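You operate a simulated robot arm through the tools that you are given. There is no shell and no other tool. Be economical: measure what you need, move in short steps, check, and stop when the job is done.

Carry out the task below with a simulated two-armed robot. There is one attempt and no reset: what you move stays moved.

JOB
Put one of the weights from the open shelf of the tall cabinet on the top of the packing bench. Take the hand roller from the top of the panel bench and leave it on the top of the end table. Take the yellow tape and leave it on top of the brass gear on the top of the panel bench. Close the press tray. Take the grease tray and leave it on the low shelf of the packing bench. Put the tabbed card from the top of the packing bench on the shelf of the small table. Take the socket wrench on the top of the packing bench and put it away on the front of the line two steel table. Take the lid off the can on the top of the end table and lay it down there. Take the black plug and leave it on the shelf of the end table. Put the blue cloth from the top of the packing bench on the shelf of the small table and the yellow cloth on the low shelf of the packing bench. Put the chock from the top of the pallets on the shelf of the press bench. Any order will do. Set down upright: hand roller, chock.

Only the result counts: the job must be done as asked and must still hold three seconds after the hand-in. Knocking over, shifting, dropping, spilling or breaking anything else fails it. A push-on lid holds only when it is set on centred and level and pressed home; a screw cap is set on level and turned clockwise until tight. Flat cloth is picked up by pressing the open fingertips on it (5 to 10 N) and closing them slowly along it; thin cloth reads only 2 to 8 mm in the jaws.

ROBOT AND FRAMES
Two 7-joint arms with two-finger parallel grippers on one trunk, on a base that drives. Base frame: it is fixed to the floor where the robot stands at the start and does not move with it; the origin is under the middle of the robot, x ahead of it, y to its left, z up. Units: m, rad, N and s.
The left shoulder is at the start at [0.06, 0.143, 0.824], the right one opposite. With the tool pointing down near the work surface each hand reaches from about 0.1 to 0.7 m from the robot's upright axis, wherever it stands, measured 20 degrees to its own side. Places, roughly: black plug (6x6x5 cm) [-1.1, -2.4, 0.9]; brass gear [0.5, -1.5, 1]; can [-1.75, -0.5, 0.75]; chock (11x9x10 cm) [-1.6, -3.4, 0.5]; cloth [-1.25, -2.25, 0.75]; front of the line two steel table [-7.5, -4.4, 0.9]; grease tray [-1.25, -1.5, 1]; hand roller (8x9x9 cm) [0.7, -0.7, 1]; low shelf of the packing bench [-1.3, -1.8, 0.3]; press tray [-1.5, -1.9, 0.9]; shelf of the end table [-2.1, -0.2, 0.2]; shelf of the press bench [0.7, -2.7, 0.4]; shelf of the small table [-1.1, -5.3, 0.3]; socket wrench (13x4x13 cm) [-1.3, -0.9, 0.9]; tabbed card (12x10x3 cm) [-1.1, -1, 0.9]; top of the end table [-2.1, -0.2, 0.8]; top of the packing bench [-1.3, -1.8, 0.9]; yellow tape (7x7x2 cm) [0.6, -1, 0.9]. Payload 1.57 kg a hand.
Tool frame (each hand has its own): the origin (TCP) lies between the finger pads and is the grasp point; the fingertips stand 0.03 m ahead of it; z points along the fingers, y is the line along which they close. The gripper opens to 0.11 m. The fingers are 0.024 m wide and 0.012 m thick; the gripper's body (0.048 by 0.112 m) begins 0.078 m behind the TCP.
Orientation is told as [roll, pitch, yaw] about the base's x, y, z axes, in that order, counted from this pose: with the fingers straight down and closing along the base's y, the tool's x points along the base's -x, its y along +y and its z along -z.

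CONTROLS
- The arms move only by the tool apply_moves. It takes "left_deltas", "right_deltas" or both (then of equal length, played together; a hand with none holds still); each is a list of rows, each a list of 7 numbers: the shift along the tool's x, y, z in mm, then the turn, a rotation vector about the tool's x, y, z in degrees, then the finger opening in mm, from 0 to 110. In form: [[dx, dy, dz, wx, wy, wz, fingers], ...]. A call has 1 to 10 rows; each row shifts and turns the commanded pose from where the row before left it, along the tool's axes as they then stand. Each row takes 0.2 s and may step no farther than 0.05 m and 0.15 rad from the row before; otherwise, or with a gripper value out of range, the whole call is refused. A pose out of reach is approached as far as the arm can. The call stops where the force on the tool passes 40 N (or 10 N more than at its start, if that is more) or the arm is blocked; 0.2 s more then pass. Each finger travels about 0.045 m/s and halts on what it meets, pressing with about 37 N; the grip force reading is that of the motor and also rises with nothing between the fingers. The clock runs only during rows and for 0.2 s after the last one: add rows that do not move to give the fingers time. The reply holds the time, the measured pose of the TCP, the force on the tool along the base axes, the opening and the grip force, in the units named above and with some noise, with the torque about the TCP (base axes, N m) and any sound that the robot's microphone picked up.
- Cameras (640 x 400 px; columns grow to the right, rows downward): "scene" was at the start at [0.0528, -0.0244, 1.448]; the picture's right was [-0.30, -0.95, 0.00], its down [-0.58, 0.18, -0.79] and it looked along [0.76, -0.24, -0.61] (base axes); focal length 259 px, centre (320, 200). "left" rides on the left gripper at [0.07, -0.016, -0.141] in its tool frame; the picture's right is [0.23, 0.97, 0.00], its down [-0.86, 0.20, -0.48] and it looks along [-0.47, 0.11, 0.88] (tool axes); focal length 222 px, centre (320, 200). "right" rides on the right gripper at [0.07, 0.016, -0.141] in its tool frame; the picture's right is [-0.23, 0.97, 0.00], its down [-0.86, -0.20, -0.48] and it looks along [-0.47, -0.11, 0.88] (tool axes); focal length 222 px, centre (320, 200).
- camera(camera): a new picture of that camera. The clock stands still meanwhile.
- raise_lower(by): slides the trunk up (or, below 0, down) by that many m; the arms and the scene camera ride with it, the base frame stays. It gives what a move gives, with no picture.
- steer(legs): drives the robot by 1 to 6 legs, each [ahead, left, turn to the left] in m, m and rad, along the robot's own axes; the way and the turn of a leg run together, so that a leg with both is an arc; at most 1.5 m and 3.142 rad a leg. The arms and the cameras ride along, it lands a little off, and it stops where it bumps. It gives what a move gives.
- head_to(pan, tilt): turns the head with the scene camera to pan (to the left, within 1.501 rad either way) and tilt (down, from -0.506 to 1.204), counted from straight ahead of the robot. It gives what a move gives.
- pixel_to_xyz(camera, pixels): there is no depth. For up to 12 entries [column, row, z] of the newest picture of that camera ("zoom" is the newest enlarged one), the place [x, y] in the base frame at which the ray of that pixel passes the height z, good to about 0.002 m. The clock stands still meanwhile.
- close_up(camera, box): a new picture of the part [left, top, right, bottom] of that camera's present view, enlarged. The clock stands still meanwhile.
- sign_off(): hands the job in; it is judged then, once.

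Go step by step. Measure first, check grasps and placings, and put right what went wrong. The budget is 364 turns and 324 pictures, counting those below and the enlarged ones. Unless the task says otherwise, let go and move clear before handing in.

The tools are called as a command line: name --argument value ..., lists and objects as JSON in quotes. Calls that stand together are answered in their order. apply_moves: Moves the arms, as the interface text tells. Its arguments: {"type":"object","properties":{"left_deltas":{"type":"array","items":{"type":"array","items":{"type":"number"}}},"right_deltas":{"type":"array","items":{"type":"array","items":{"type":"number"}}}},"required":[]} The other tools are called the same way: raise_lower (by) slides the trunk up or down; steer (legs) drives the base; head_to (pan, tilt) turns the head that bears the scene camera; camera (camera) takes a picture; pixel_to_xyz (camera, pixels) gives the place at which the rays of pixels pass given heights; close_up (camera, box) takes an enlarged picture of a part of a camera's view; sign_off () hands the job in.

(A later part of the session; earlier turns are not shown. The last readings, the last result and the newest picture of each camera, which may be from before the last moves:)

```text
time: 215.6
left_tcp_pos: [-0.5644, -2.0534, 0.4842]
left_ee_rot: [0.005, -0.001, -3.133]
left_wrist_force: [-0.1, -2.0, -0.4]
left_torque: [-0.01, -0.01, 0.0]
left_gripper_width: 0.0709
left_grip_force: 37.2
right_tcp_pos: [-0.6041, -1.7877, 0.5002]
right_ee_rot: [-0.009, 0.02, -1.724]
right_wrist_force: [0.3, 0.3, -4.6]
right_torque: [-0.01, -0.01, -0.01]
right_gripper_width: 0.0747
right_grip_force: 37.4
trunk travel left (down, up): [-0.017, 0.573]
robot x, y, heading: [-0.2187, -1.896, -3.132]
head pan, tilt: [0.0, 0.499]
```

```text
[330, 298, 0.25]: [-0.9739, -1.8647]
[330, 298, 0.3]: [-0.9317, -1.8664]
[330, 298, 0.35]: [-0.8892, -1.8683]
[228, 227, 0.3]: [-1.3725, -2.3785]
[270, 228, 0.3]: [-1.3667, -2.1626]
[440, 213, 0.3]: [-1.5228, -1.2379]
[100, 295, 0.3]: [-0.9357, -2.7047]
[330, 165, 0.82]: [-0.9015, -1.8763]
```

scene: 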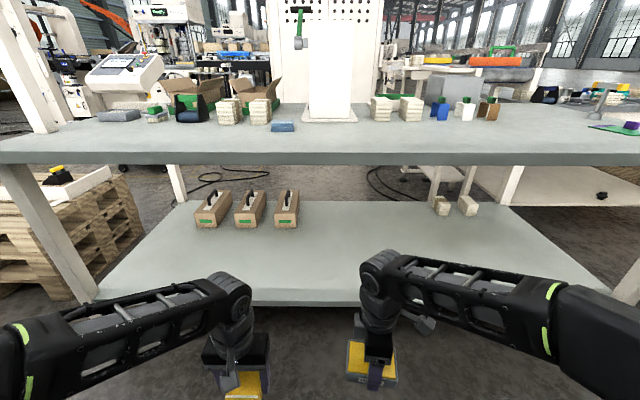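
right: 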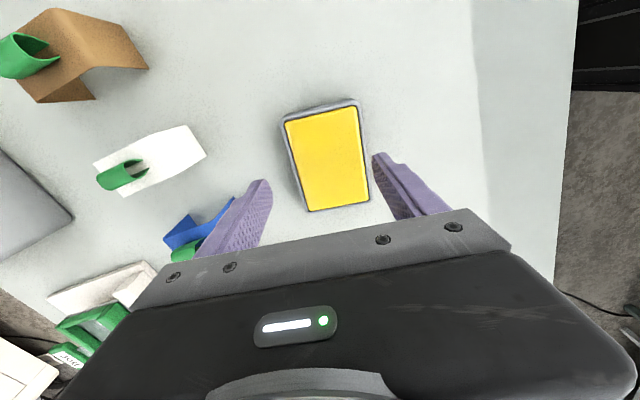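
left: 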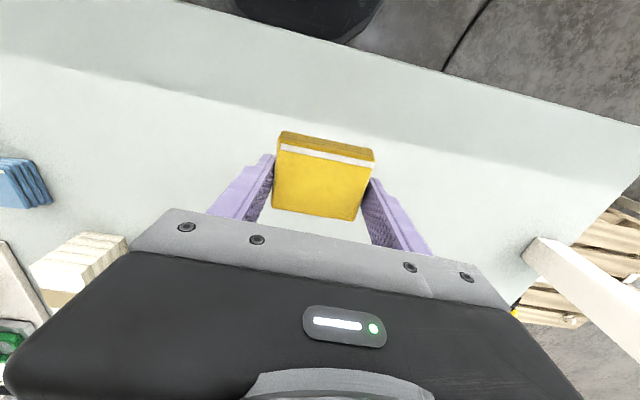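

apply_moves --left_deltas '[[-40, 0, -5, 0, 0, 0, 45], [-40, 0, 0, 0, 0, 0, 45], [-40, 0, 0, 0, 0, 0, 45]]' --right_deltas '[[-4, -27, 5, 0, 0, 0, 55], [-4, -27, 5, 0, 0, 0, 55], [-4, -27, 5, 0, 0, 0, 55]]'

steer --legs '[[0.35, 0, 0]]'

camera --camera "scene"

```text
time: 216.4
left_tcp_pos: [-0.6865, -2.0552, 0.4892]
left_ee_rot: [0.007, -0.004, -3.133]
left_wrist_force: [0.7, -0.7, 0.1]
left_torque: [0.0, -0.01, -0.02]
left_gripper_width: 0.0707
left_grip_force: 37.0
right_tcp_pos: [-0.6836, -1.7877, 0.4851]
right_ee_rot: [-0.011, 0.021, -1.722]
right_wrist_force: [0.5, 0.0, -4.7]
right_torque: [0.02, 0.01, -0.02]
right_gripper_width: 0.0749
right_grip_force: 36.7
trunk travel left (down, up): [-0.017, 0.573]
robot x, y, heading: [-0.2228, -1.8951, -3.132]
head pan, tilt: [0.0, 0.499]
```

```text
time: 218.7
left_tcp_pos: [-0.9906, -2.0572, 0.4874]
left_ee_rot: [0.01, -0.007, -3.134]
left_wrist_force: [0.0, -1.1, -0.5]
left_torque: [-0.01, -0.01, 0.0]
left_gripper_width: 0.0708
left_grip_force: 36.9
right_tcp_pos: [-0.988, -1.7884, 0.4848]
right_ee_rot: [-0.014, 0.026, -1.721]
right_wrist_force: [-0.7, -0.5, -3.9]
right_torque: [0.02, -0.01, 0.01]
right_gripper_width: 0.0748
right_grip_force: 37.2
trunk travel left (down, up): [-0.017, 0.573]
robot x, y, heading: [-0.5467, -1.899, -3.131]
head pan, tilt: [0.0, 0.499]
```

```text
171 pictures are left
```

scene: 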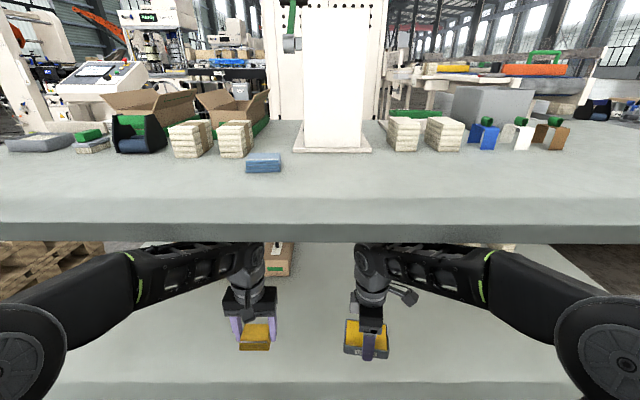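

apply_moves --left_deltas '[[0, 0, 20, 0, 0, 0, 45], [0, 0, 20, 0, 0, 0, 45], [0, 0, 0, 0, 0, 0, 45]]' --right_deltas '[[0, 0, 20, 0, 0, 0, 55], [0, 0, 20, 0, 0, 0, 55], [0, 0, 0, 0, 0, 0, 55]]'

camera --camera "right"

```text
time: 219.5
left_tcp_pos: [-1.0001, -2.0577, 0.4422]
left_ee_rot: [0.01, 0.015, -3.136]
left_wrist_force: [-0.3, 0.8, 0.4]
left_torque: [-0.02, 0.0, -0.03]
left_gripper_width: 0.071
left_grip_force: 37.0
right_tcp_pos: [-0.9957, -1.7852, 0.4399]
right_ee_rot: [0.01, 0.032, -1.72]
right_wrist_force: [0.3, -0.1, -5.1]
right_torque: [0.05, -0.02, 0.01]
right_gripper_width: 0.0746
right_grip_force: 37.0
trunk travel left (down, up): [-0.017, 0.573]
robot x, y, heading: [-0.5451, -1.8988, -3.131]
head pan, tilt: [0.0, 0.499]
```

```text
170 pictures are left
```

right: 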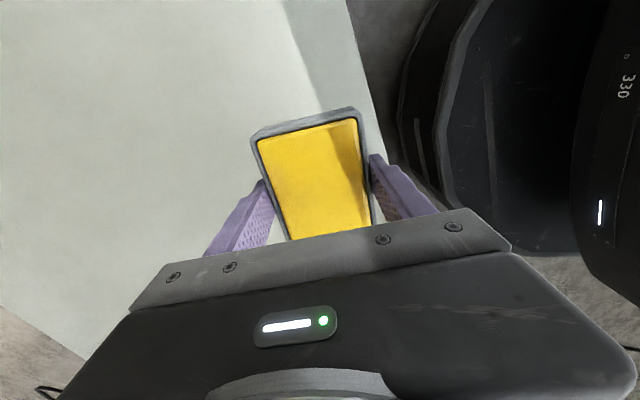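

apply_moves --left_deltas '[[0, 0, 15, 0, 0, 0, 45], [0, 0, 15, 0, 0, 0, 45], [0, 0, 0, 0, 0, 0, 45]]' --right_deltas '[[0, 0, 15, 0, 0, 0, 55], [0, 0, 10, 0, 0, 0, 55], [0, 0, 0, 0, 0, 0, 55]]'

```text
time: 220.3
left_tcp_pos: [-0.9983, -2.0579, 0.4113]
left_ee_rot: [0.013, 0.015, -3.137]
left_wrist_force: [0.0, -1.0, -1.0]
left_torque: [0.02, 0.03, -0.02]
left_gripper_width: 0.0709
left_grip_force: 37.5
right_tcp_pos: [-0.9965, -1.7847, 0.4155]
right_ee_rot: [0.011, 0.032, -1.718]
right_wrist_force: [-0.2, -1.0, -3.7]
right_torque: [0.02, -0.01, -0.03]
right_gripper_width: 0.0749
right_grip_force: 36.6
trunk travel left (down, up): [-0.017, 0.573]
robot x, y, heading: [-0.542, -1.8983, -3.139]
head pan, tilt: [0.0, 0.499]
```

apply_moves --left_deltas '[[0, 0, 10, 0, 0, 0, 45], [0, 0, 10, 0, 0, 0, 45], [0, 0, 7, 0, 0, 0, 45], [0, 0, 6, 0, 0, 0, 45], [0, 0, 6, 0, 0, 0, 45], [0, 0, 6, 0, 0, 0, 45], [0, 0, 6, 0, 0, 0, 45]]'

apply_moves --right_deltas '[[0, 0, 10, 0, 0, 0, 55], [0, 0, 10, 0, 0, 0, 55], [0, 0, 7, 0, 0, 0, 55], [0, 0, 6, 0, 0, 0, 55], [0, 0, 6, 0, 0, 0, 55], [0, 0, 6, 0, 0, 0, 55], [0, 0, 6, 0, 0, 0, 55]]'

```text
time: 221.9
left_tcp_pos: [-0.9986, -2.0587, 0.3602]
left_ee_rot: [0.014, 0.017, -3.137]
left_wrist_force: [0.4, -0.3, -0.1]
left_torque: [0.03, -0.02, 0.03]
left_gripper_width: 0.0707
left_grip_force: 37.1
right_tcp_pos: [-0.996, -1.7852, 0.4149]
right_ee_rot: [0.011, 0.032, -1.719]
right_wrist_force: [-0.6, -0.3, -3.5]
right_torque: [0.03, 0.01, 0.01]
right_gripper_width: 0.0748
right_grip_force: 37.2
trunk travel left (down, up): [-0.017, 0.573]
robot x, y, heading: [-0.5435, -1.9011, -3.131]
head pan, tilt: [0.0, 0.499]
```

```text
time: 223.5
left_tcp_pos: [-0.9988, -2.0586, 0.3611]
left_ee_rot: [0.012, 0.014, -3.135]
left_wrist_force: [0.4, -0.1, -0.8]
left_torque: [0.0, 0.01, -0.02]
left_gripper_width: 0.0708
left_grip_force: 36.6
right_tcp_pos: [-0.9957, -1.7854, 0.3628]
right_ee_rot: [0.01, 0.031, -1.719]
right_wrist_force: [-0.7, -0.6, -4.7]
right_torque: [0.02, 0.0, 0.03]
right_gripper_width: 0.0748
right_grip_force: 36.7
trunk travel left (down, up): [-0.017, 0.573]
robot x, y, heading: [-0.5431, -1.8989, -3.132]
head pan, tilt: [0.0, 0.499]
```

apply_moves --left_deltas '[[0, 0, 7, 0, 0, 0, 45], [0, 0, 7, 0, 0, 0, 45], [0, 0, 7, 0, 0, 0, 45], [0, 0, 7, 0, 0, 0, 45], [0, 0, 7, 0, 0, 0, 45], [0, 0, 7, 0, 0, 0, 45], [0, 0, 7, 0, 0, 0, 45], [0, 0, 7, 0, 0, 0, 45], [0, 0, 7, 0, 0, 0, 45]]'

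apply_moves --right_deltas '[[0, 0, 7, 0, 0, 0, 55], [0, 0, 7, 0, 0, 0, 55], [0, 0, 7, 0, 0, 0, 55], [0, 0, 7, 0, 0, 0, 55], [0, 0, 7, 0, 0, 0, 55], [0, 0, 7, 0, 0, 0, 55], [0, 0, 7, 0, 0, 0, 55], [0, 0, 7, 0, 0, 0, 55], [0, 0, 7, 0, 0, 0, 55]]'

camera --camera "left"

```text
time: 224.8
left_tcp_pos: [-0.997, -2.0587, 0.3311]
left_ee_rot: [0.014, 0.013, -3.138]
left_wrist_force: [11.8, -3.6, 27.5]
left_torque: [0.97, 0.22, -0.39]
left_gripper_width: 0.0705
left_grip_force: 37.2
right_tcp_pos: [-0.9939, -1.7849, 0.3656]
right_ee_rot: [0.009, 0.031, -1.718]
right_wrist_force: [0.1, -0.4, -4.6]
right_torque: [-0.01, -0.01, 0.0]
right_gripper_width: 0.075
right_grip_force: 37.2
trunk travel left (down, up): [-0.017, 0.573]
robot x, y, heading: [-0.5432, -1.9015, -3.133]
head pan, tilt: [0.0, 0.499]
stopped in row 6 (left hand): the force on the tool passed its limit (the readings are from after the stop); the commanded pose is now the measured one
```

```text
time: 225.3
left_tcp_pos: [-0.9959, -2.0589, 0.3303]
left_ee_rot: [0.011, 0.013, -3.139]
left_wrist_force: [10.4, -3.8, 24.0]
left_torque: [0.82, 0.1, -0.39]
left_gripper_width: 0.0711
left_grip_force: 37.9
right_tcp_pos: [-0.9934, -1.7856, 0.3519]
right_ee_rot: [0.01, 0.029, -1.72]
right_wrist_force: [-1.0, 0.8, -5.5]
right_torque: [0.02, -0.02, 0.0]
right_gripper_width: 0.0748
right_grip_force: 37.2
trunk travel left (down, up): [-0.017, 0.573]
robot x, y, heading: [-0.5421, -1.8984, -3.135]
head pan, tilt: [0.0, 0.499]
stopped in row 2 (left hand): the force on the tool passed its limit (the readings are from after the stop); the commanded pose is now the measured one
```

```text
169 pictures are left
```

left: 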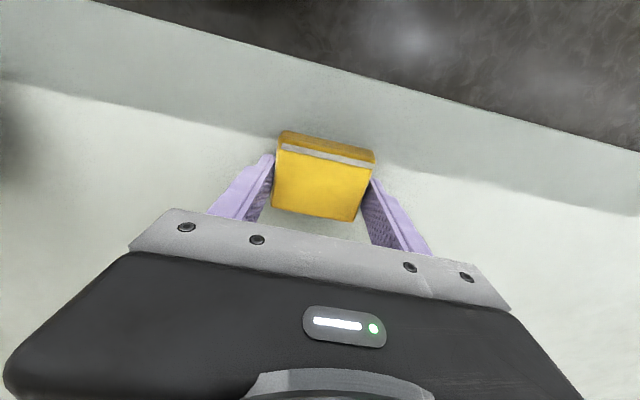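

apply_moves --left_deltas '[[0, 0, -2, 0, 0, 0, 75], [0, 0, 0, 0, 0, 0, 90], [0, 0, 0, 0, 0, 0, 95], [0, 0, -35, 0, 0, 0, 95], [0, 0, -35, 0, 0, 0, 95]]'

apply_moves --right_deltas '[[0, 0, 4, 0, 0, 0, 55], [0, 0, 4, 0, 0, 0, 55], [0, 0, 3, 0, 0, 0, 55], [0, 0, 3, 0, 0, 0, 55], [0, 0, 3, 0, 0, 0, 55]]'

camera --camera "left"

```text
time: 226.5
left_tcp_pos: [-1.0, -2.0584, 0.4029]
left_ee_rot: [0.012, 0.015, -3.139]
left_wrist_force: [-0.1, -0.2, -0.3]
left_torque: [0.02, -0.04, -0.01]
left_gripper_width: 0.0948
left_grip_force: 0.0
right_tcp_pos: [-0.9953, -1.7859, 0.352]
right_ee_rot: [0.012, 0.03, -1.721]
right_wrist_force: [0.1, -0.8, -3.9]
right_torque: [0.01, -0.02, -0.01]
right_gripper_width: 0.0747
right_grip_force: 37.4
trunk travel left (down, up): [-0.017, 0.573]
robot x, y, heading: [-0.5469, -1.9011, -3.13]
head pan, tilt: [0.0, 0.499]
```

```text
time: 227.7
left_tcp_pos: [-1.0002, -2.0578, 0.4027]
left_ee_rot: [0.011, 0.014, -3.137]
left_wrist_force: [0.3, -0.1, -0.7]
left_torque: [-0.01, 0.02, 0.04]
left_gripper_width: 0.0952
left_grip_force: 0.2
right_tcp_pos: [-0.9931, -1.7846, 0.3362]
right_ee_rot: [0.013, 0.031, -1.719]
right_wrist_force: [-0.2, 0.1, -5.2]
right_torque: [-0.03, 0.01, 0.0]
right_gripper_width: 0.0749
right_grip_force: 37.2
trunk travel left (down, up): [-0.017, 0.573]
robot x, y, heading: [-0.544, -1.9003, -3.127]
head pan, tilt: [0.0, 0.499]
```

```text
168 pictures are left
```

left: 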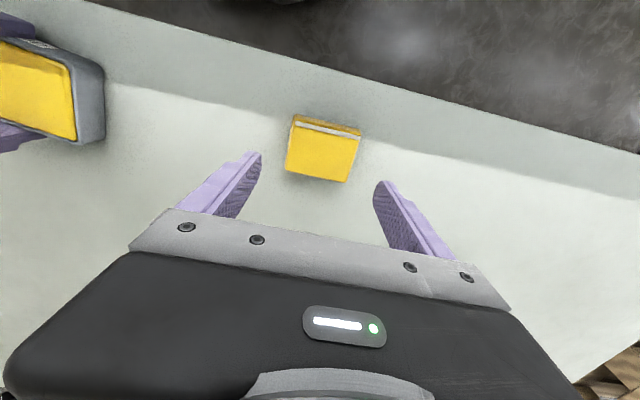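

Cloth is down. Continue lowering the grease tray to contact, then release.

apply_moves --right_deltas '[[0, 0, 3, 0, 0, 0, 55], [0, 0, 3, 0, 0, 0, 55], [0, 0, 3, 0, 0, 0, 55], [0, 0, 3, 0, 0, 0, 55]]'

```text
time: 228.6
left_tcp_pos: [-0.9994, -2.058, 0.4035]
left_ee_rot: [0.013, 0.014, -3.138]
left_wrist_force: [-0.1, 0.4, 0.2]
left_torque: [-0.01, 0.01, -0.01]
left_gripper_width: 0.095
left_grip_force: 0.0
right_tcp_pos: [-0.9946, -1.7867, 0.33]
right_ee_rot: [0.002, 0.028, -1.718]
right_wrist_force: [12.3, 2.6, 23.6]
right_torque: [-0.01, 0.84, 0.0]
right_gripper_width: 0.075
right_grip_force: 37.4
trunk travel left (down, up): [-0.017, 0.573]
robot x, y, heading: [-0.5433, -1.8999, -3.13]
head pan, tilt: [0.0, 0.499]
stopped in row 4 (right hand): the force on the tool passed its limit (the readings are from after the stop); the commanded pose is now the measured one
```

apply_moves --right_deltas '[[0, 0, -1, 0, 0, 0, 80], [0, 0, 0, 0, 0, 0, 90], [0, 0, 0, 0, 0, 0, 95], [0, 0, -30, 0, 0, 0, 95], [0, 0, -35, 0, 0, 0, 95]]'

camera --camera "right"

steer --legs '[[-0.35, 0, -0.01]]'

raise_lower --by 0.3

raise_lower --by 0.27

head_to --pan -0.2 --tilt 0.65

camera --camera "scene"

```text
time: 229.8
left_tcp_pos: [-0.9989, -2.0569, 0.4019]
left_ee_rot: [0.013, 0.013, -3.136]
left_wrist_force: [-0.3, 0.6, -0.2]
left_torque: [-0.03, 0.0, -0.03]
left_gripper_width: 0.0951
left_grip_force: 0.0
right_tcp_pos: [-0.9982, -1.7903, 0.3932]
right_ee_rot: [0.005, 0.027, -1.717]
right_wrist_force: [0.0, -0.8, -0.7]
right_torque: [-0.04, 0.03, 0.03]
right_gripper_width: 0.0951
right_grip_force: 0.0
trunk travel left (down, up): [-0.017, 0.573]
robot x, y, heading: [-0.542, -1.8984, -3.132]
head pan, tilt: [0.0, 0.499]
```

```text
167 pictures are left
```

right: 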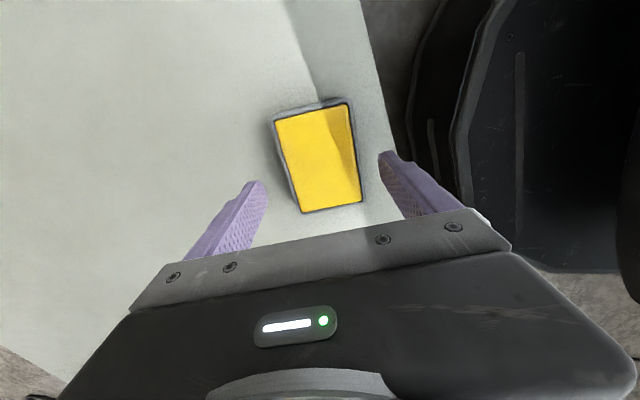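

```text
time: 232.0
left_tcp_pos: [-0.6526, -2.0516, 0.4029]
left_ee_rot: [0.012, 0.015, 3.137]
left_wrist_force: [0.2, -0.2, -0.7]
left_torque: [-0.01, 0.01, 0.01]
left_gripper_width: 0.0949
left_grip_force: 0.0
right_tcp_pos: [-0.6466, -1.7835, 0.3935]
right_ee_rot: [0.006, 0.029, -1.727]
right_wrist_force: [-1.0, -0.2, 0.2]
right_torque: [-0.01, 0.0, -0.01]
right_gripper_width: 0.0949
right_grip_force: 0.1
trunk travel left (down, up): [-0.017, 0.573]
robot x, y, heading: [-0.1926, -1.8941, 3.14]
head pan, tilt: [0.0, 0.499]
```

```text
time: 235.0
left_tcp_pos: [-0.6525, -2.0518, 0.7043]
left_ee_rot: [0.013, 0.013, 3.138]
left_wrist_force: [0.2, 1.0, 0.0]
left_torque: [0.01, -0.03, 0.02]
left_gripper_width: 0.0951
left_grip_force: 0.0
right_tcp_pos: [-0.6482, -1.7841, 0.6943]
right_ee_rot: [0.004, 0.027, -1.728]
right_wrist_force: [-0.9, -0.1, -0.6]
right_torque: [0.01, 0.0, -0.02]
right_gripper_width: 0.095
right_grip_force: 0.1
trunk travel left (down, up): [-0.317, 0.273]
robot x, y, heading: [-0.1969, -1.8969, 3.142]
head pan, tilt: [0.0, 0.499]
```

```text
time: 237.8
left_tcp_pos: [-0.6533, -2.0518, 0.9748]
left_ee_rot: [0.013, 0.014, 3.137]
left_wrist_force: [0.1, 0.0, -0.3]
left_torque: [-0.01, 0.0, 0.02]
left_gripper_width: 0.0948
left_grip_force: 0.0
right_tcp_pos: [-0.6482, -1.7844, 0.9638]
right_ee_rot: [0.005, 0.027, -1.728]
right_wrist_force: [0.4, -0.3, -0.5]
right_torque: [0.06, -0.01, 0.0]
right_gripper_width: 0.0951
right_grip_force: 0.0
trunk travel left (down, up): [-0.587, 0.003]
robot x, y, heading: [-0.1935, -1.8984, 3.141]
head pan, tilt: [0.0, 0.499]
```

```text
time: 238.5
left_tcp_pos: [-0.6532, -2.0514, 0.973]
left_ee_rot: [0.013, 0.014, 3.136]
left_wrist_force: [-0.1, 0.1, -0.2]
left_torque: [0.0, -0.03, -0.01]
left_gripper_width: 0.095
left_grip_force: 0.1
right_tcp_pos: [-0.647, -1.784, 0.9628]
right_ee_rot: [0.005, 0.029, -1.727]
right_wrist_force: [-0.5, 0.3, 0.0]
right_torque: [0.0, -0.01, 0.01]
right_gripper_width: 0.0951
right_grip_force: 0.0
trunk travel left (down, up): [-0.587, 0.003]
robot x, y, heading: [-0.1922, -1.8961, 3.143]
head pan, tilt: [-0.201, 0.649]
```

```text
166 pictures are left
```

scene: 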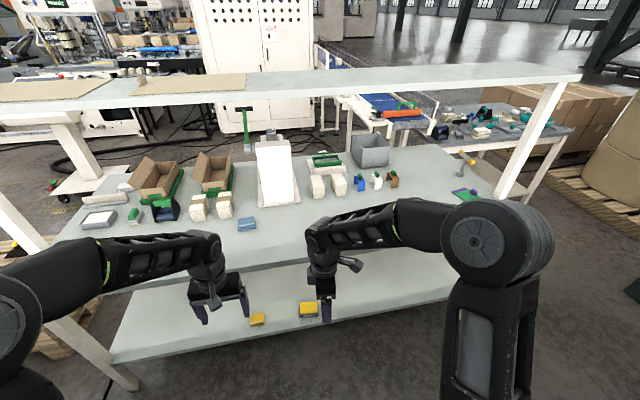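

apply_moves --left_deltas '[[20, 0, -45, 0, 0, 0, 95], [20, 0, -45, 0, 0, 0, 95]]' --right_deltas '[[0, 20, -45, 0, 0, 8, 95], [0, 20, -45, 0, 0, 8, 95]]'

steer --legs '[[0.2, -0.55, 0]]'

head_to --pan 0.3 --tilt 0.55

close_up --camera "scene" --box '[200, 130, 420, 270]'

```text
time: 239.1
left_tcp_pos: [-0.6136, -2.0512, 1.0653]
left_ee_rot: [0.013, 0.012, 3.136]
left_wrist_force: [0.4, 0.2, -1.0]
left_torque: [0.0, 0.04, 0.01]
left_gripper_width: 0.095
left_grip_force: 0.0
right_tcp_pos: [-0.6059, -1.7977, 1.0527]
right_ee_rot: [-0.001, 0.029, -2.01]
right_wrist_force: [0.0, -0.5, -0.3]
right_torque: [0.03, 0.02, -0.01]
right_gripper_width: 0.0949
right_grip_force: 0.0
trunk travel left (down, up): [-0.587, 0.003]
robot x, y, heading: [-0.1931, -1.897, 3.136]
head pan, tilt: [-0.201, 0.649]
```

```text
time: 242.6
left_tcp_pos: [-0.8123, -1.4645, 1.0644]
left_ee_rot: [0.013, 0.013, 3.114]
left_wrist_force: [0.4, 0.7, 0.0]
left_torque: [-0.01, 0.0, -0.01]
left_gripper_width: 0.0948
left_grip_force: 0.0
right_tcp_pos: [-0.8004, -1.2102, 1.0528]
right_ee_rot: [-0.003, 0.027, -2.029]
right_wrist_force: [-0.3, -0.6, 0.9]
right_torque: [-0.01, -0.01, 0.03]
right_gripper_width: 0.0947
right_grip_force: 0.1
trunk travel left (down, up): [-0.587, 0.003]
robot x, y, heading: [-0.3865, -1.3198, 3.116]
head pan, tilt: [-0.201, 0.649]
```

```text
time: 243.5
left_tcp_pos: [-0.8123, -1.4654, 1.0651]
left_ee_rot: [0.011, 0.013, 3.113]
left_wrist_force: [-1.7, 0.4, 0.3]
left_torque: [-0.03, 0.0, -0.01]
left_gripper_width: 0.095
left_grip_force: 0.1
right_tcp_pos: [-0.7998, -1.2102, 1.0527]
right_ee_rot: [-0.002, 0.029, -2.03]
right_wrist_force: [0.9, 0.3, -0.1]
right_torque: [0.03, -0.01, -0.03]
right_gripper_width: 0.0949
right_grip_force: 0.0
trunk travel left (down, up): [-0.587, 0.003]
robot x, y, heading: [-0.3861, -1.3176, 3.118]
head pan, tilt: [0.3, 0.55]
```

```text
2.86 times, centred on (310, 200) of scene
```

zoom: 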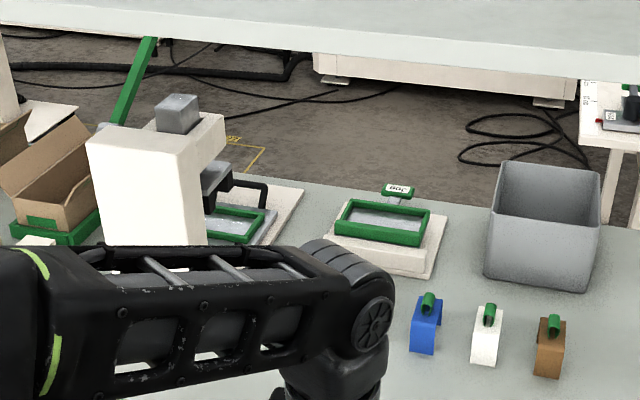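

steer --legs '[[-0.12, 0.15, 0.02]]'

raise_lower --by -0.35

head_to --pan 0.3 --tilt 0.35

camera --camera "scene"

close_up --camera "scene" --box '[240, 130, 400, 230]'

```text
time: 245.1
left_tcp_pos: [-0.6971, -1.6312, 1.0635]
left_ee_rot: [0.012, 0.013, 3.132]
left_wrist_force: [0.4, -0.4, -0.2]
left_torque: [0.0, 0.04, 0.02]
left_gripper_width: 0.095
left_grip_force: 0.0
right_tcp_pos: [-0.6872, -1.376, 1.0534]
right_ee_rot: [-0.004, 0.03, -2.014]
right_wrist_force: [1.1, -0.2, -0.1]
right_torque: [0.03, 0.03, -0.01]
right_gripper_width: 0.0949
right_grip_force: 0.1
trunk travel left (down, up): [-0.587, 0.003]
robot x, y, heading: [-0.2771, -1.4789, 3.135]
head pan, tilt: [0.3, 0.55]
```

```text
time: 248.5
left_tcp_pos: [-0.6963, -1.63, 0.7142]
left_ee_rot: [0.012, 0.015, 3.132]
left_wrist_force: [0.4, 0.1, -0.7]
left_torque: [0.03, -0.01, 0.05]
left_gripper_width: 0.0948
left_grip_force: 0.0
right_tcp_pos: [-0.6885, -1.376, 0.7028]
right_ee_rot: [-0.003, 0.029, -2.015]
right_wrist_force: [0.0, -0.6, 0.4]
right_torque: [0.02, 0.02, 0.01]
right_gripper_width: 0.095
right_grip_force: 0.0
trunk travel left (down, up): [-0.237, 0.353]
robot x, y, heading: [-0.2721, -1.4754, 3.13]
head pan, tilt: [0.3, 0.55]
```

```text
time: 249.2
left_tcp_pos: [-0.6974, -1.6288, 0.7141]
left_ee_rot: [0.012, 0.012, 3.13]
left_wrist_force: [-0.3, 0.4, 1.0]
left_torque: [0.01, 0.0, 0.0]
left_gripper_width: 0.095
left_grip_force: 0.0
right_tcp_pos: [-0.6888, -1.377, 0.7022]
right_ee_rot: [-0.002, 0.03, -2.015]
right_wrist_force: [0.3, 0.4, -0.7]
right_torque: [0.0, -0.02, 0.0]
right_gripper_width: 0.095
right_grip_force: 0.1
trunk travel left (down, up): [-0.237, 0.353]
robot x, y, heading: [-0.2754, -1.4759, 3.132]
head pan, tilt: [0.3, 0.351]
```

```text
164 pictures are left
```

scene: 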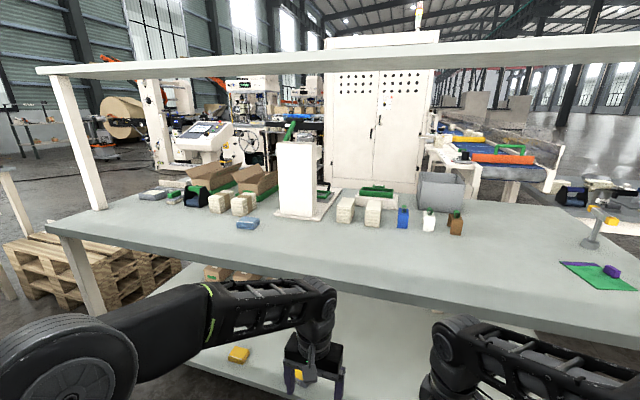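

```text
4.00 times, centred on (320, 180) of scene
```

zoom: 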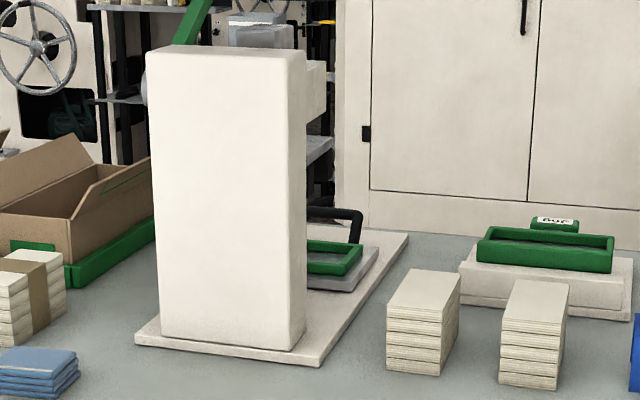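

pixel_to_xyz --camera "zoom" --pixels '[[408, 235, 0.87], [322, 365, 0.87], [137, 340, 0.87], [360, 212, 0.95], [308, 210, 0.95], [378, 247, 0.89], [355, 290, 0.875], [362, 245, 0.9], [345, 272, 0.9], [300, 55, 1.2]]'

```text
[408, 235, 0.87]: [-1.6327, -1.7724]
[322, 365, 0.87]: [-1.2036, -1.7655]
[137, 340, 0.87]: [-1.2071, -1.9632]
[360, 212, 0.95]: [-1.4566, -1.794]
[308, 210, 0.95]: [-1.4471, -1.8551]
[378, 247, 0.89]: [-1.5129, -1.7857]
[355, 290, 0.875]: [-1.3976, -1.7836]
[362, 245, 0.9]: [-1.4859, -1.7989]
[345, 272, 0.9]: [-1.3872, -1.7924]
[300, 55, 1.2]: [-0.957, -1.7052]
```

The press's tray lies behind its column (tray x about -1.40 to -1.51). I'll look at it from the bench's right end, where the card and wrench also are.

raise_lower --by 0.35

steer --legs '[[0, -0.65, 0]]'

head_to --pan 0.62 --tilt 0.42

close_up --camera "scene" --box '[240, 130, 400, 230]'

```text
time: 252.6
left_tcp_pos: [-0.697, -1.6299, 1.0642]
left_ee_rot: [0.013, 0.013, 3.132]
left_wrist_force: [0.2, -0.2, 0.2]
left_torque: [0.0, -0.03, 0.04]
left_gripper_width: 0.095
left_grip_force: 0.1
right_tcp_pos: [-0.6879, -1.3766, 1.0526]
right_ee_rot: [-0.001, 0.029, -2.015]
right_wrist_force: [0.5, -0.6, 1.0]
right_torque: [0.02, 0.0, -0.01]
right_gripper_width: 0.095
right_grip_force: 0.0
trunk travel left (down, up): [-0.587, 0.003]
robot x, y, heading: [-0.2744, -1.4783, 3.136]
head pan, tilt: [0.3, 0.351]
```

```text
time: 256.2
left_tcp_pos: [-0.6908, -0.991, 1.0642]
left_ee_rot: [0.011, 0.014, 3.124]
left_wrist_force: [0.1, -0.9, -0.3]
left_torque: [-0.02, 0.01, -0.02]
left_gripper_width: 0.0952
left_grip_force: 0.1
right_tcp_pos: [-0.6807, -0.7371, 1.0516]
right_ee_rot: [-0.002, 0.028, -2.022]
right_wrist_force: [0.7, 0.1, 1.1]
right_torque: [-0.03, -0.03, -0.01]
right_gripper_width: 0.0952
right_grip_force: 0.1
trunk travel left (down, up): [-0.587, 0.003]
robot x, y, heading: [-0.2661, -0.8427, 3.126]
head pan, tilt: [0.3, 0.351]
```

```text
time: 257.0
left_tcp_pos: [-0.6914, -0.9896, 1.0646]
left_ee_rot: [0.011, 0.014, 3.122]
left_wrist_force: [-0.5, 0.5, -0.4]
left_torque: [0.03, 0.0, -0.02]
left_gripper_width: 0.0952
left_grip_force: 0.1
right_tcp_pos: [-0.6811, -0.7385, 1.0518]
right_ee_rot: [0.0, 0.03, -2.019]
right_wrist_force: [0.5, 0.1, 0.0]
right_torque: [0.0, 0.0, -0.04]
right_gripper_width: 0.0952
right_grip_force: 0.1
trunk travel left (down, up): [-0.587, 0.003]
robot x, y, heading: [-0.2677, -0.843, 3.127]
head pan, tilt: [0.62, 0.421]
```

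```text
4.00 times, centred on (320, 180) of scene
```

zoom: 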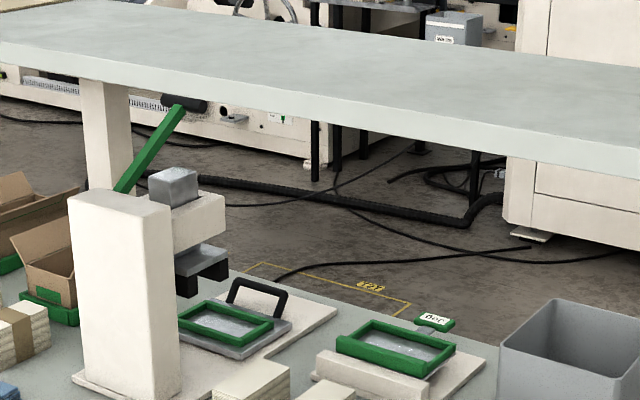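

The tray is pulled out to -x behind the press; I'll push it from the back side later. Now look at the card and wrench.

head_to --pan 0.1 --tilt 0.7

camera --camera "scene"

close_up --camera "scene" --box '[240, 160, 400, 260]'

```text
time: 257.9
left_tcp_pos: [-0.6922, -0.9908, 1.0635]
left_ee_rot: [0.013, 0.014, 3.123]
left_wrist_force: [-0.4, -0.2, 0.6]
left_torque: [0.0, -0.03, 0.02]
left_gripper_width: 0.095
left_grip_force: 0.1
right_tcp_pos: [-0.6812, -0.7371, 1.052]
right_ee_rot: [-0.001, 0.03, -2.022]
right_wrist_force: [-0.4, 0.0, 0.2]
right_torque: [-0.02, -0.01, -0.01]
right_gripper_width: 0.0951
right_grip_force: 0.0
trunk travel left (down, up): [-0.587, 0.003]
robot x, y, heading: [-0.2687, -0.8464, 3.133]
head pan, tilt: [0.099, 0.7]
```

```text
161 pictures are left
```

scene: 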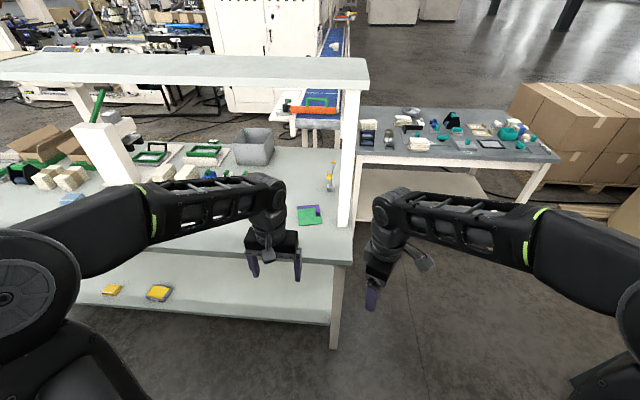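

```text
4.00 times, centred on (320, 210) of scene
```

zoom: 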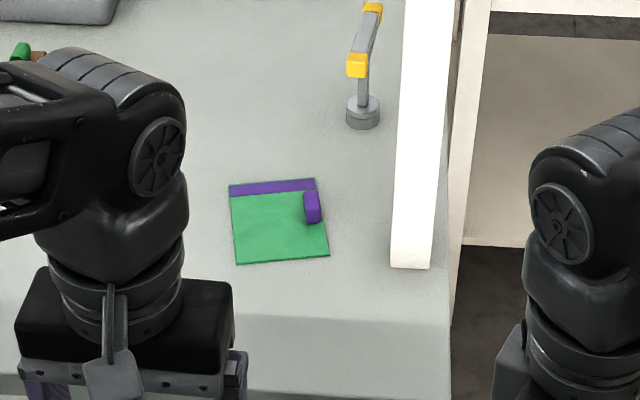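

pixel_to_xyz --camera "zoom" --pixels '[[312, 197, 0.89], [305, 192, 0.89], [318, 190, 0.89], [313, 222, 0.865], [230, 185, 0.862], [315, 178, 0.862], [237, 264, 0.862], [329, 255, 0.862], [362, 118, 0.865], [362, 75, 0.96]]'

```text
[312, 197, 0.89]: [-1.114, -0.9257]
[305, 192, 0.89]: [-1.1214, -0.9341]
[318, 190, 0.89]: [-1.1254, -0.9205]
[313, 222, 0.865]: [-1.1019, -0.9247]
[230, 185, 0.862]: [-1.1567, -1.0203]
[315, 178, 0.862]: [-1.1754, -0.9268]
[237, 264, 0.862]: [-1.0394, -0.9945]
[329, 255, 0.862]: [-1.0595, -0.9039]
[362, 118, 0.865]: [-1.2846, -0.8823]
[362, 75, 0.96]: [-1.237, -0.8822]
```

steer --legs '[[0.24, 0.225, 0.008]]'

apply_moves --right_deltas '[[0, 0, 0, 0, 0, 7.6, 70], [0, 0, 0, 0, 0, 7.6, 70], [0, 0, 0, 0, 0, 7.6, 70], [0, 0, 0, 0, 0, 7.6, 70], [0, 0, 0, 0, 0, 7.6, 70], [0, 0, 0, 0, 0, 7.6, 70], [0, 0, 0, 0, 0, 7.6, 70]]'

camera --camera "scene"

```text
time: 260.1
left_tcp_pos: [-0.9346, -1.2124, 1.0644]
left_ee_rot: [0.011, 0.014, 3.127]
left_wrist_force: [-0.8, -0.5, -0.5]
left_torque: [0.05, -0.03, 0.0]
left_gripper_width: 0.095
left_grip_force: 0.1
right_tcp_pos: [-0.9244, -0.9586, 1.0525]
right_ee_rot: [-0.002, 0.029, -2.016]
right_wrist_force: [0.4, -0.3, 0.1]
right_torque: [0.03, -0.02, -0.01]
right_gripper_width: 0.0948
right_grip_force: 0.1
trunk travel left (down, up): [-0.587, 0.003]
robot x, y, heading: [-0.5098, -1.0605, 3.128]
head pan, tilt: [0.099, 0.7]
```

```text
time: 261.7
left_tcp_pos: [-0.9345, -1.2115, 1.0648]
left_ee_rot: [0.013, 0.014, 3.127]
left_wrist_force: [0.2, 0.0, -0.8]
left_torque: [0.02, -0.02, -0.02]
left_gripper_width: 0.095
left_grip_force: 0.0
right_tcp_pos: [-0.9249, -0.958, 1.0526]
right_ee_rot: [-0.023, 0.017, -2.949]
right_wrist_force: [-0.8, 0.0, -0.1]
right_torque: [-0.02, 0.02, 0.03]
right_gripper_width: 0.07
right_grip_force: 0.2
trunk travel left (down, up): [-0.587, 0.003]
robot x, y, heading: [-0.514, -1.0604, 3.131]
head pan, tilt: [0.099, 0.7]
```

```text
159 pictures are left
```

scene: 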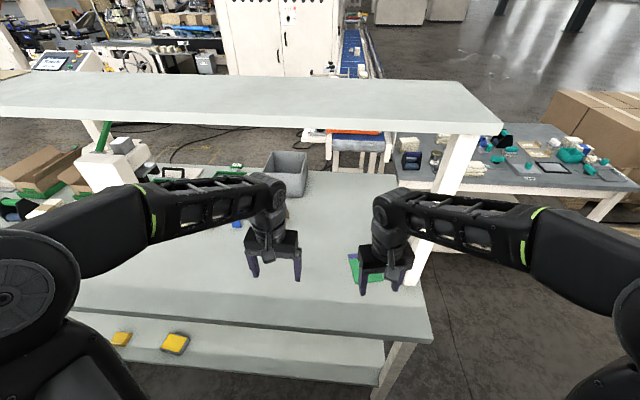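

The shelf post is close to the right arm's path, so I'll use the left hand for the card instead.

apply_moves --right_deltas '[[40, 0, 0, 0, 0, 0, 90], [40, 0, 0, 0, 0, 6, 90]]' --left_deltas '[[0, 0, 0, 0, 0, -6, 60], [0, 0, 0, 0, 0, -6, 60]]'

steer --legs '[[0, -0.27, 0.008]]'

camera --camera "left"

close_up --camera "scene" --box '[200, 170, 400, 295]'

```text
time: 262.3
left_tcp_pos: [-0.9331, -1.2115, 1.0639]
left_ee_rot: [0.017, 0.01, -2.944]
left_wrist_force: [-0.4, -0.4, -0.5]
left_torque: [-0.01, -0.01, 0.0]
left_gripper_width: 0.0597
left_grip_force: 0.1
right_tcp_pos: [-0.8455, -0.9413, 1.0538]
right_ee_rot: [-0.027, 0.012, -3.051]
right_wrist_force: [0.1, 0.4, -0.5]
right_torque: [0.01, 0.04, -0.01]
right_gripper_width: 0.0902
right_grip_force: 0.0
trunk travel left (down, up): [-0.587, 0.003]
robot x, y, heading: [-0.5133, -1.0631, 3.132]
head pan, tilt: [0.099, 0.7]
```

```text
time: 264.2
left_tcp_pos: [-0.9302, -0.9422, 1.0656]
left_ee_rot: [0.017, 0.01, -2.935]
left_wrist_force: [-0.7, -0.3, 0.7]
left_torque: [-0.05, 0.03, 0.04]
left_gripper_width: 0.0597
left_grip_force: 0.0
right_tcp_pos: [-0.8452, -0.6717, 1.0548]
right_ee_rot: [-0.024, 0.012, -3.04]
right_wrist_force: [-0.2, 0.1, -0.7]
right_torque: [-0.04, 0.0, 0.0]
right_gripper_width: 0.0899
right_grip_force: 0.1
trunk travel left (down, up): [-0.587, 0.003]
robot x, y, heading: [-0.5119, -0.7883, -3.144]
head pan, tilt: [0.099, 0.7]
```

```text
158 pictures are left
```

left: 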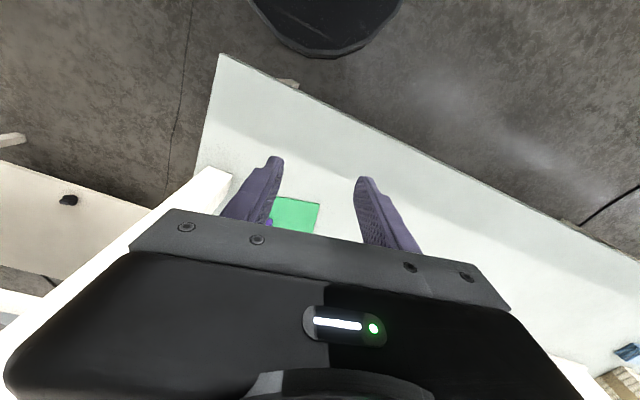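

```text
3.20 times, centred on (300, 232) of scene
```

zoom: 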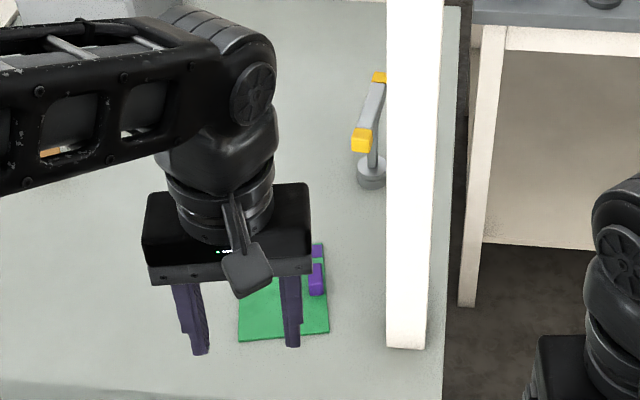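

apply_moves --left_deltas '[[-43, -13, 0, 0, 0, 0, 60], [-43, -13, 0, 0, 0, 0, 60], [-43, -13, 0, 0, 0, 0, 60], [-43, -13, 0, 0, 0, 0, 60], [0, 0, 45, 0, 0, 0, 60], [0, 0, 45, 0, 0, 0, 60]]'

camera --camera "left"

close_up --camera "scene" --box '[220, 170, 380, 270]'

```text
time: 265.6
left_tcp_pos: [-1.1097, -0.9298, 0.969]
left_ee_rot: [0.016, 0.013, -2.937]
left_wrist_force: [-0.9, 0.3, 0.5]
left_torque: [0.0, -0.01, 0.02]
left_gripper_width: 0.0597
left_grip_force: 0.2
right_tcp_pos: [-0.8459, -0.6735, 1.0535]
right_ee_rot: [-0.025, 0.014, -3.041]
right_wrist_force: [-0.2, 0.0, -0.1]
right_torque: [0.0, -0.03, -0.01]
right_gripper_width: 0.0899
right_grip_force: 0.0
trunk travel left (down, up): [-0.587, 0.003]
robot x, y, heading: [-0.5131, -0.7892, -3.139]
head pan, tilt: [0.099, 0.7]
```

```text
156 pictures are left
```

left: 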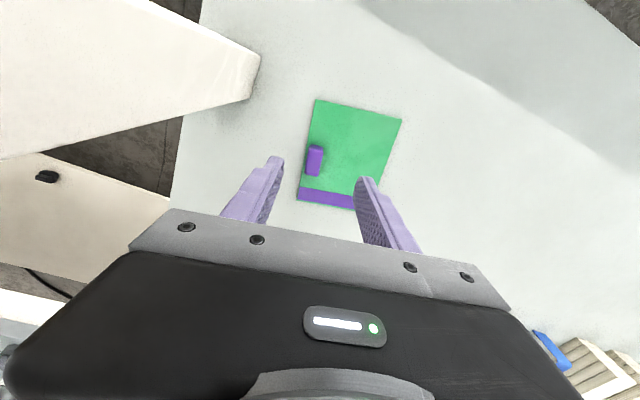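

```text
4.00 times, centred on (300, 220) of scene
```

zoom: 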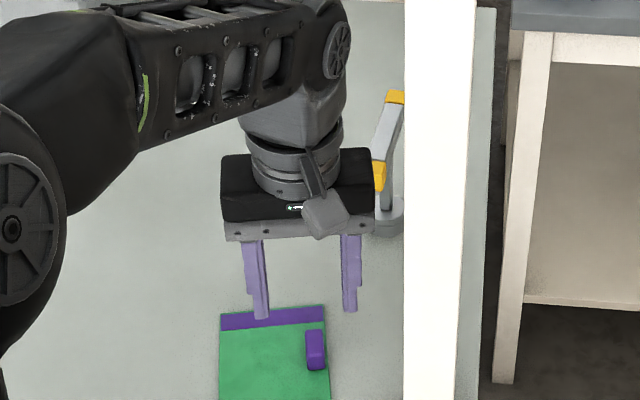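

pixel_to_xyz --camera "left" --pixels '[[315, 158, 0.89], [315, 148, 0.89], [314, 170, 0.89], [308, 158, 0.89], [322, 160, 0.89]]'

pixel_to_xyz --camera "zoom" --pixels '[[314, 345, 0.89], [306, 345, 0.89], [323, 345, 0.89], [314, 333, 0.89]]'

```text
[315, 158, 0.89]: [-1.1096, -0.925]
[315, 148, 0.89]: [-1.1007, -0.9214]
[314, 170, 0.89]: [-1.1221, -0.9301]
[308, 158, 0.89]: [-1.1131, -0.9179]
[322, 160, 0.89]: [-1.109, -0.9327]
```

```text
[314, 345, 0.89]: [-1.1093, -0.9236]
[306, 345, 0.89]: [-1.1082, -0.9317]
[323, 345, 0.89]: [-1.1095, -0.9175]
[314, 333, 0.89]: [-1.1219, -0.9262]
```

apply_moves --left_deltas '[[0, -5, 40, 0, 0, 0, 50], [0, 0, 25, 0, 0, 0, 45], [0, 0, 5, 0, 0, 0, 40], [0, 0, 0, 0, 0, 0, 20], [0, 0, 0, 0, 0, 0, 5], [0, 0, 0, 0, 0, 0, 5], [0, 0, 0, 0, 0, 0, 5]]'

apply_moves --left_deltas '[[0, 0, -10, 0, 0, 0, 5], [0, 0, -30, 0, 0, 0, 5], [0, 0, -45, 0, 0, 0, 5], [20, 0, -40, 0, 0, 0, 5]]'

camera --camera "left"

```text
time: 267.2
left_tcp_pos: [-1.1082, -0.9253, 0.8999]
left_ee_rot: [0.017, 0.01, -2.936]
left_wrist_force: [-0.2, 1.3, -0.3]
left_torque: [0.02, 0.0, 0.01]
left_gripper_width: 0.0147
left_grip_force: 30.9
right_tcp_pos: [-0.8455, -0.6727, 1.0528]
right_ee_rot: [-0.028, 0.012, -3.038]
right_wrist_force: [-0.2, -0.1, -0.6]
right_torque: [0.0, 0.01, 0.02]
right_gripper_width: 0.0899
right_grip_force: 0.1
trunk travel left (down, up): [-0.587, 0.003]
robot x, y, heading: [-0.5075, -0.7928, -3.142]
head pan, tilt: [0.099, 0.7]
```

```text
time: 268.2
left_tcp_pos: [-1.0886, -0.9182, 1.0269]
left_ee_rot: [0.016, 0.01, -2.936]
left_wrist_force: [0.2, 0.5, -0.1]
left_torque: [0.01, 0.02, -0.02]
left_gripper_width: 0.0149
left_grip_force: 31.4
right_tcp_pos: [-0.8445, -0.6735, 1.0539]
right_ee_rot: [-0.026, 0.013, -3.042]
right_wrist_force: [-0.9, 0.2, -0.4]
right_torque: [0.05, 0.0, 0.02]
right_gripper_width: 0.0901
right_grip_force: 0.0
trunk travel left (down, up): [-0.587, 0.003]
robot x, y, heading: [-0.5086, -0.7882, -3.141]
head pan, tilt: [0.099, 0.7]
```

```text
154 pictures are left
```

left: 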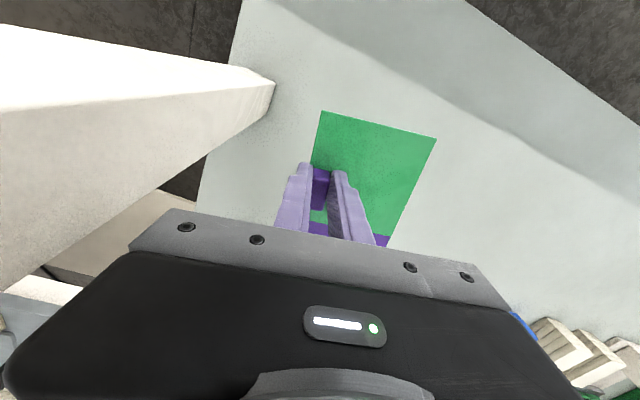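

apply_moves --left_deltas '[[45, 10, -15, 0, 0, 0, 5], [45, 10, -10, 0, 0, 0, 5], [45, 10, 0, 0, 0, 0, 5]]' --right_deltas '[[0, 0, 0, 0, 0, 6, 95], [0, 0, 0, 0, 0, 0, 95], [0, 0, 0, 0, 0, 0, 95]]'

steer --legs '[[-0.05, 0.7, 0], [0, 0.68, 0]]'

head_to --pan -0.1 --tilt 0.8

camera --camera "scene"

```text
time: 269.0
left_tcp_pos: [-0.9492, -0.9165, 1.0527]
left_ee_rot: [0.016, 0.008, -2.939]
left_wrist_force: [1.0, 0.3, 0.1]
left_torque: [0.01, 0.03, 0.01]
left_gripper_width: 0.0147
left_grip_force: 30.7
right_tcp_pos: [-0.8442, -0.6729, 1.0538]
right_ee_rot: [-0.028, 0.008, 3.14]
right_wrist_force: [0.1, 0.3, 1.2]
right_torque: [-0.02, 0.03, -0.03]
right_gripper_width: 0.0951
right_grip_force: 0.0
trunk travel left (down, up): [-0.587, 0.003]
robot x, y, heading: [-0.5085, -0.7892, -3.138]
head pan, tilt: [0.099, 0.7]
```

```text
time: 276.1
left_tcp_pos: [-0.8881, -2.2845, 1.0527]
left_ee_rot: [0.014, 0.01, -2.921]
left_wrist_force: [0.0, 0.6, -0.5]
left_torque: [0.04, -0.03, -0.03]
left_gripper_width: 0.0148
left_grip_force: 31.0
right_tcp_pos: [-0.787, -2.0395, 1.0535]
right_ee_rot: [-0.028, 0.011, -3.128]
right_wrist_force: [0.9, -0.7, 0.0]
right_torque: [0.01, -0.04, 0.02]
right_gripper_width: 0.0949
right_grip_force: 0.1
trunk travel left (down, up): [-0.587, 0.003]
robot x, y, heading: [-0.4519, -2.1504, -3.123]
head pan, tilt: [0.099, 0.7]
```

```text
time: 276.9
left_tcp_pos: [-0.8907, -2.2841, 1.0524]
left_ee_rot: [0.017, 0.011, -2.92]
left_wrist_force: [-0.5, 0.3, -0.5]
left_torque: [0.01, 0.0, 0.02]
left_gripper_width: 0.0149
left_grip_force: 30.8
right_tcp_pos: [-0.7872, -2.0384, 1.0523]
right_ee_rot: [-0.027, 0.011, -3.128]
right_wrist_force: [-0.6, 0.3, 0.2]
right_torque: [-0.01, 0.01, 0.01]
right_gripper_width: 0.0952
right_grip_force: 0.0
trunk travel left (down, up): [-0.587, 0.003]
robot x, y, heading: [-0.4488, -2.1487, -3.128]
head pan, tilt: [-0.099, 0.799]
```

```text
153 pictures are left
```

scene: 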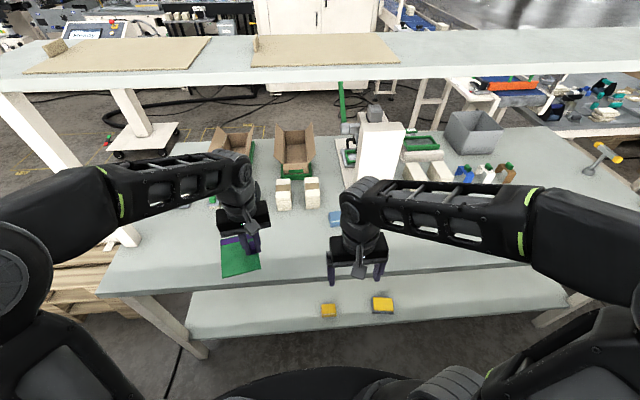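

close_up --camera "scene" --box '[300, 190, 380, 240]'

pixel_to_xyz --camera "zoom" --pixels '[[250, 180, 0.883], [340, 180, 0.883], [250, 260, 0.883], [340, 260, 0.883]]'

```text
8.00 times, centred on (340, 215) of scene
```

zoom: 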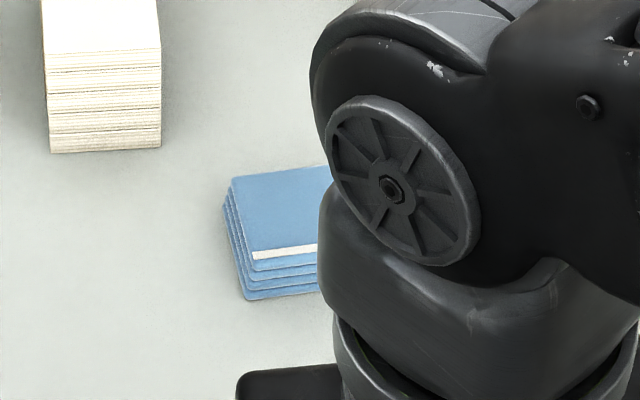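

```text
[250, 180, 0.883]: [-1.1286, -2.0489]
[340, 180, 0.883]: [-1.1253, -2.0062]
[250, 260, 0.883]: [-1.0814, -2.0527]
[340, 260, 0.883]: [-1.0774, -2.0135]
```

steer --legs '[[0.08, 0, -0.014]]'

apply_moves --right_deltas '[[0, 0, 0, 0, 0, -8, 95], [-47, -11, 5, 0, 0, 0, 95], [-47, -11, 5, 0, 0, 0, 95], [-47, -11, 5, 0, 0, 0, 95], [-47, -11, 5, 0, 0, 0, 95], [-46, -11, 5, 0, 0, 0, 95], [0, 0, 45, 0, 0, 0, 95], [0, 0, 30, 0, 0, 0, 95]]'

camera --camera "right"

```text
time: 277.9
left_tcp_pos: [-0.9731, -2.2786, 1.0526]
left_ee_rot: [0.017, 0.013, -2.934]
left_wrist_force: [0.2, 0.9, -0.3]
left_torque: [0.0, -0.02, -0.05]
left_gripper_width: 0.0148
left_grip_force: 30.2
right_tcp_pos: [-0.8664, -2.035, 1.0535]
right_ee_rot: [-0.029, 0.012, -3.14]
right_wrist_force: [0.0, 0.7, -0.3]
right_torque: [0.03, -0.04, 0.01]
right_gripper_width: 0.0947
right_grip_force: 0.1
trunk travel left (down, up): [-0.587, 0.003]
robot x, y, heading: [-0.5287, -2.149, -3.14]
head pan, tilt: [-0.099, 0.799]
```

```text
time: 279.7
left_tcp_pos: [-0.9715, -2.279, 1.0521]
left_ee_rot: [0.016, 0.012, -2.932]
left_wrist_force: [0.0, 0.4, -1.6]
left_torque: [0.03, -0.01, 0.0]
left_gripper_width: 0.015
left_grip_force: 30.9
right_tcp_pos: [-1.1055, -2.0094, 0.9512]
right_ee_rot: [-0.027, 0.015, -3.002]
right_wrist_force: [-1.0, -1.1, 0.0]
right_torque: [0.01, 0.02, -0.02]
right_gripper_width: 0.0949
right_grip_force: 0.1
trunk travel left (down, up): [-0.587, 0.003]
robot x, y, heading: [-0.531, -2.1487, -3.139]
head pan, tilt: [-0.099, 0.799]
```

```text
151 pictures are left
```

right: 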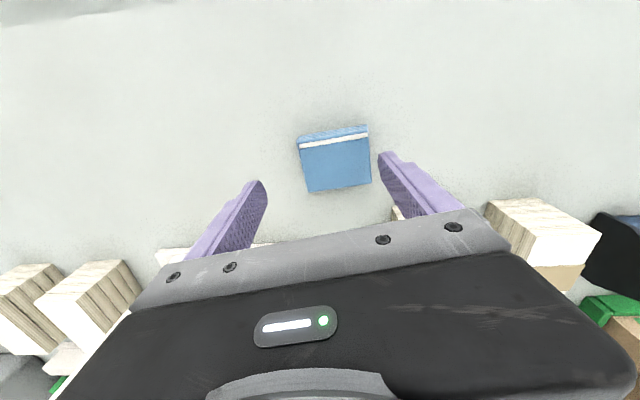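

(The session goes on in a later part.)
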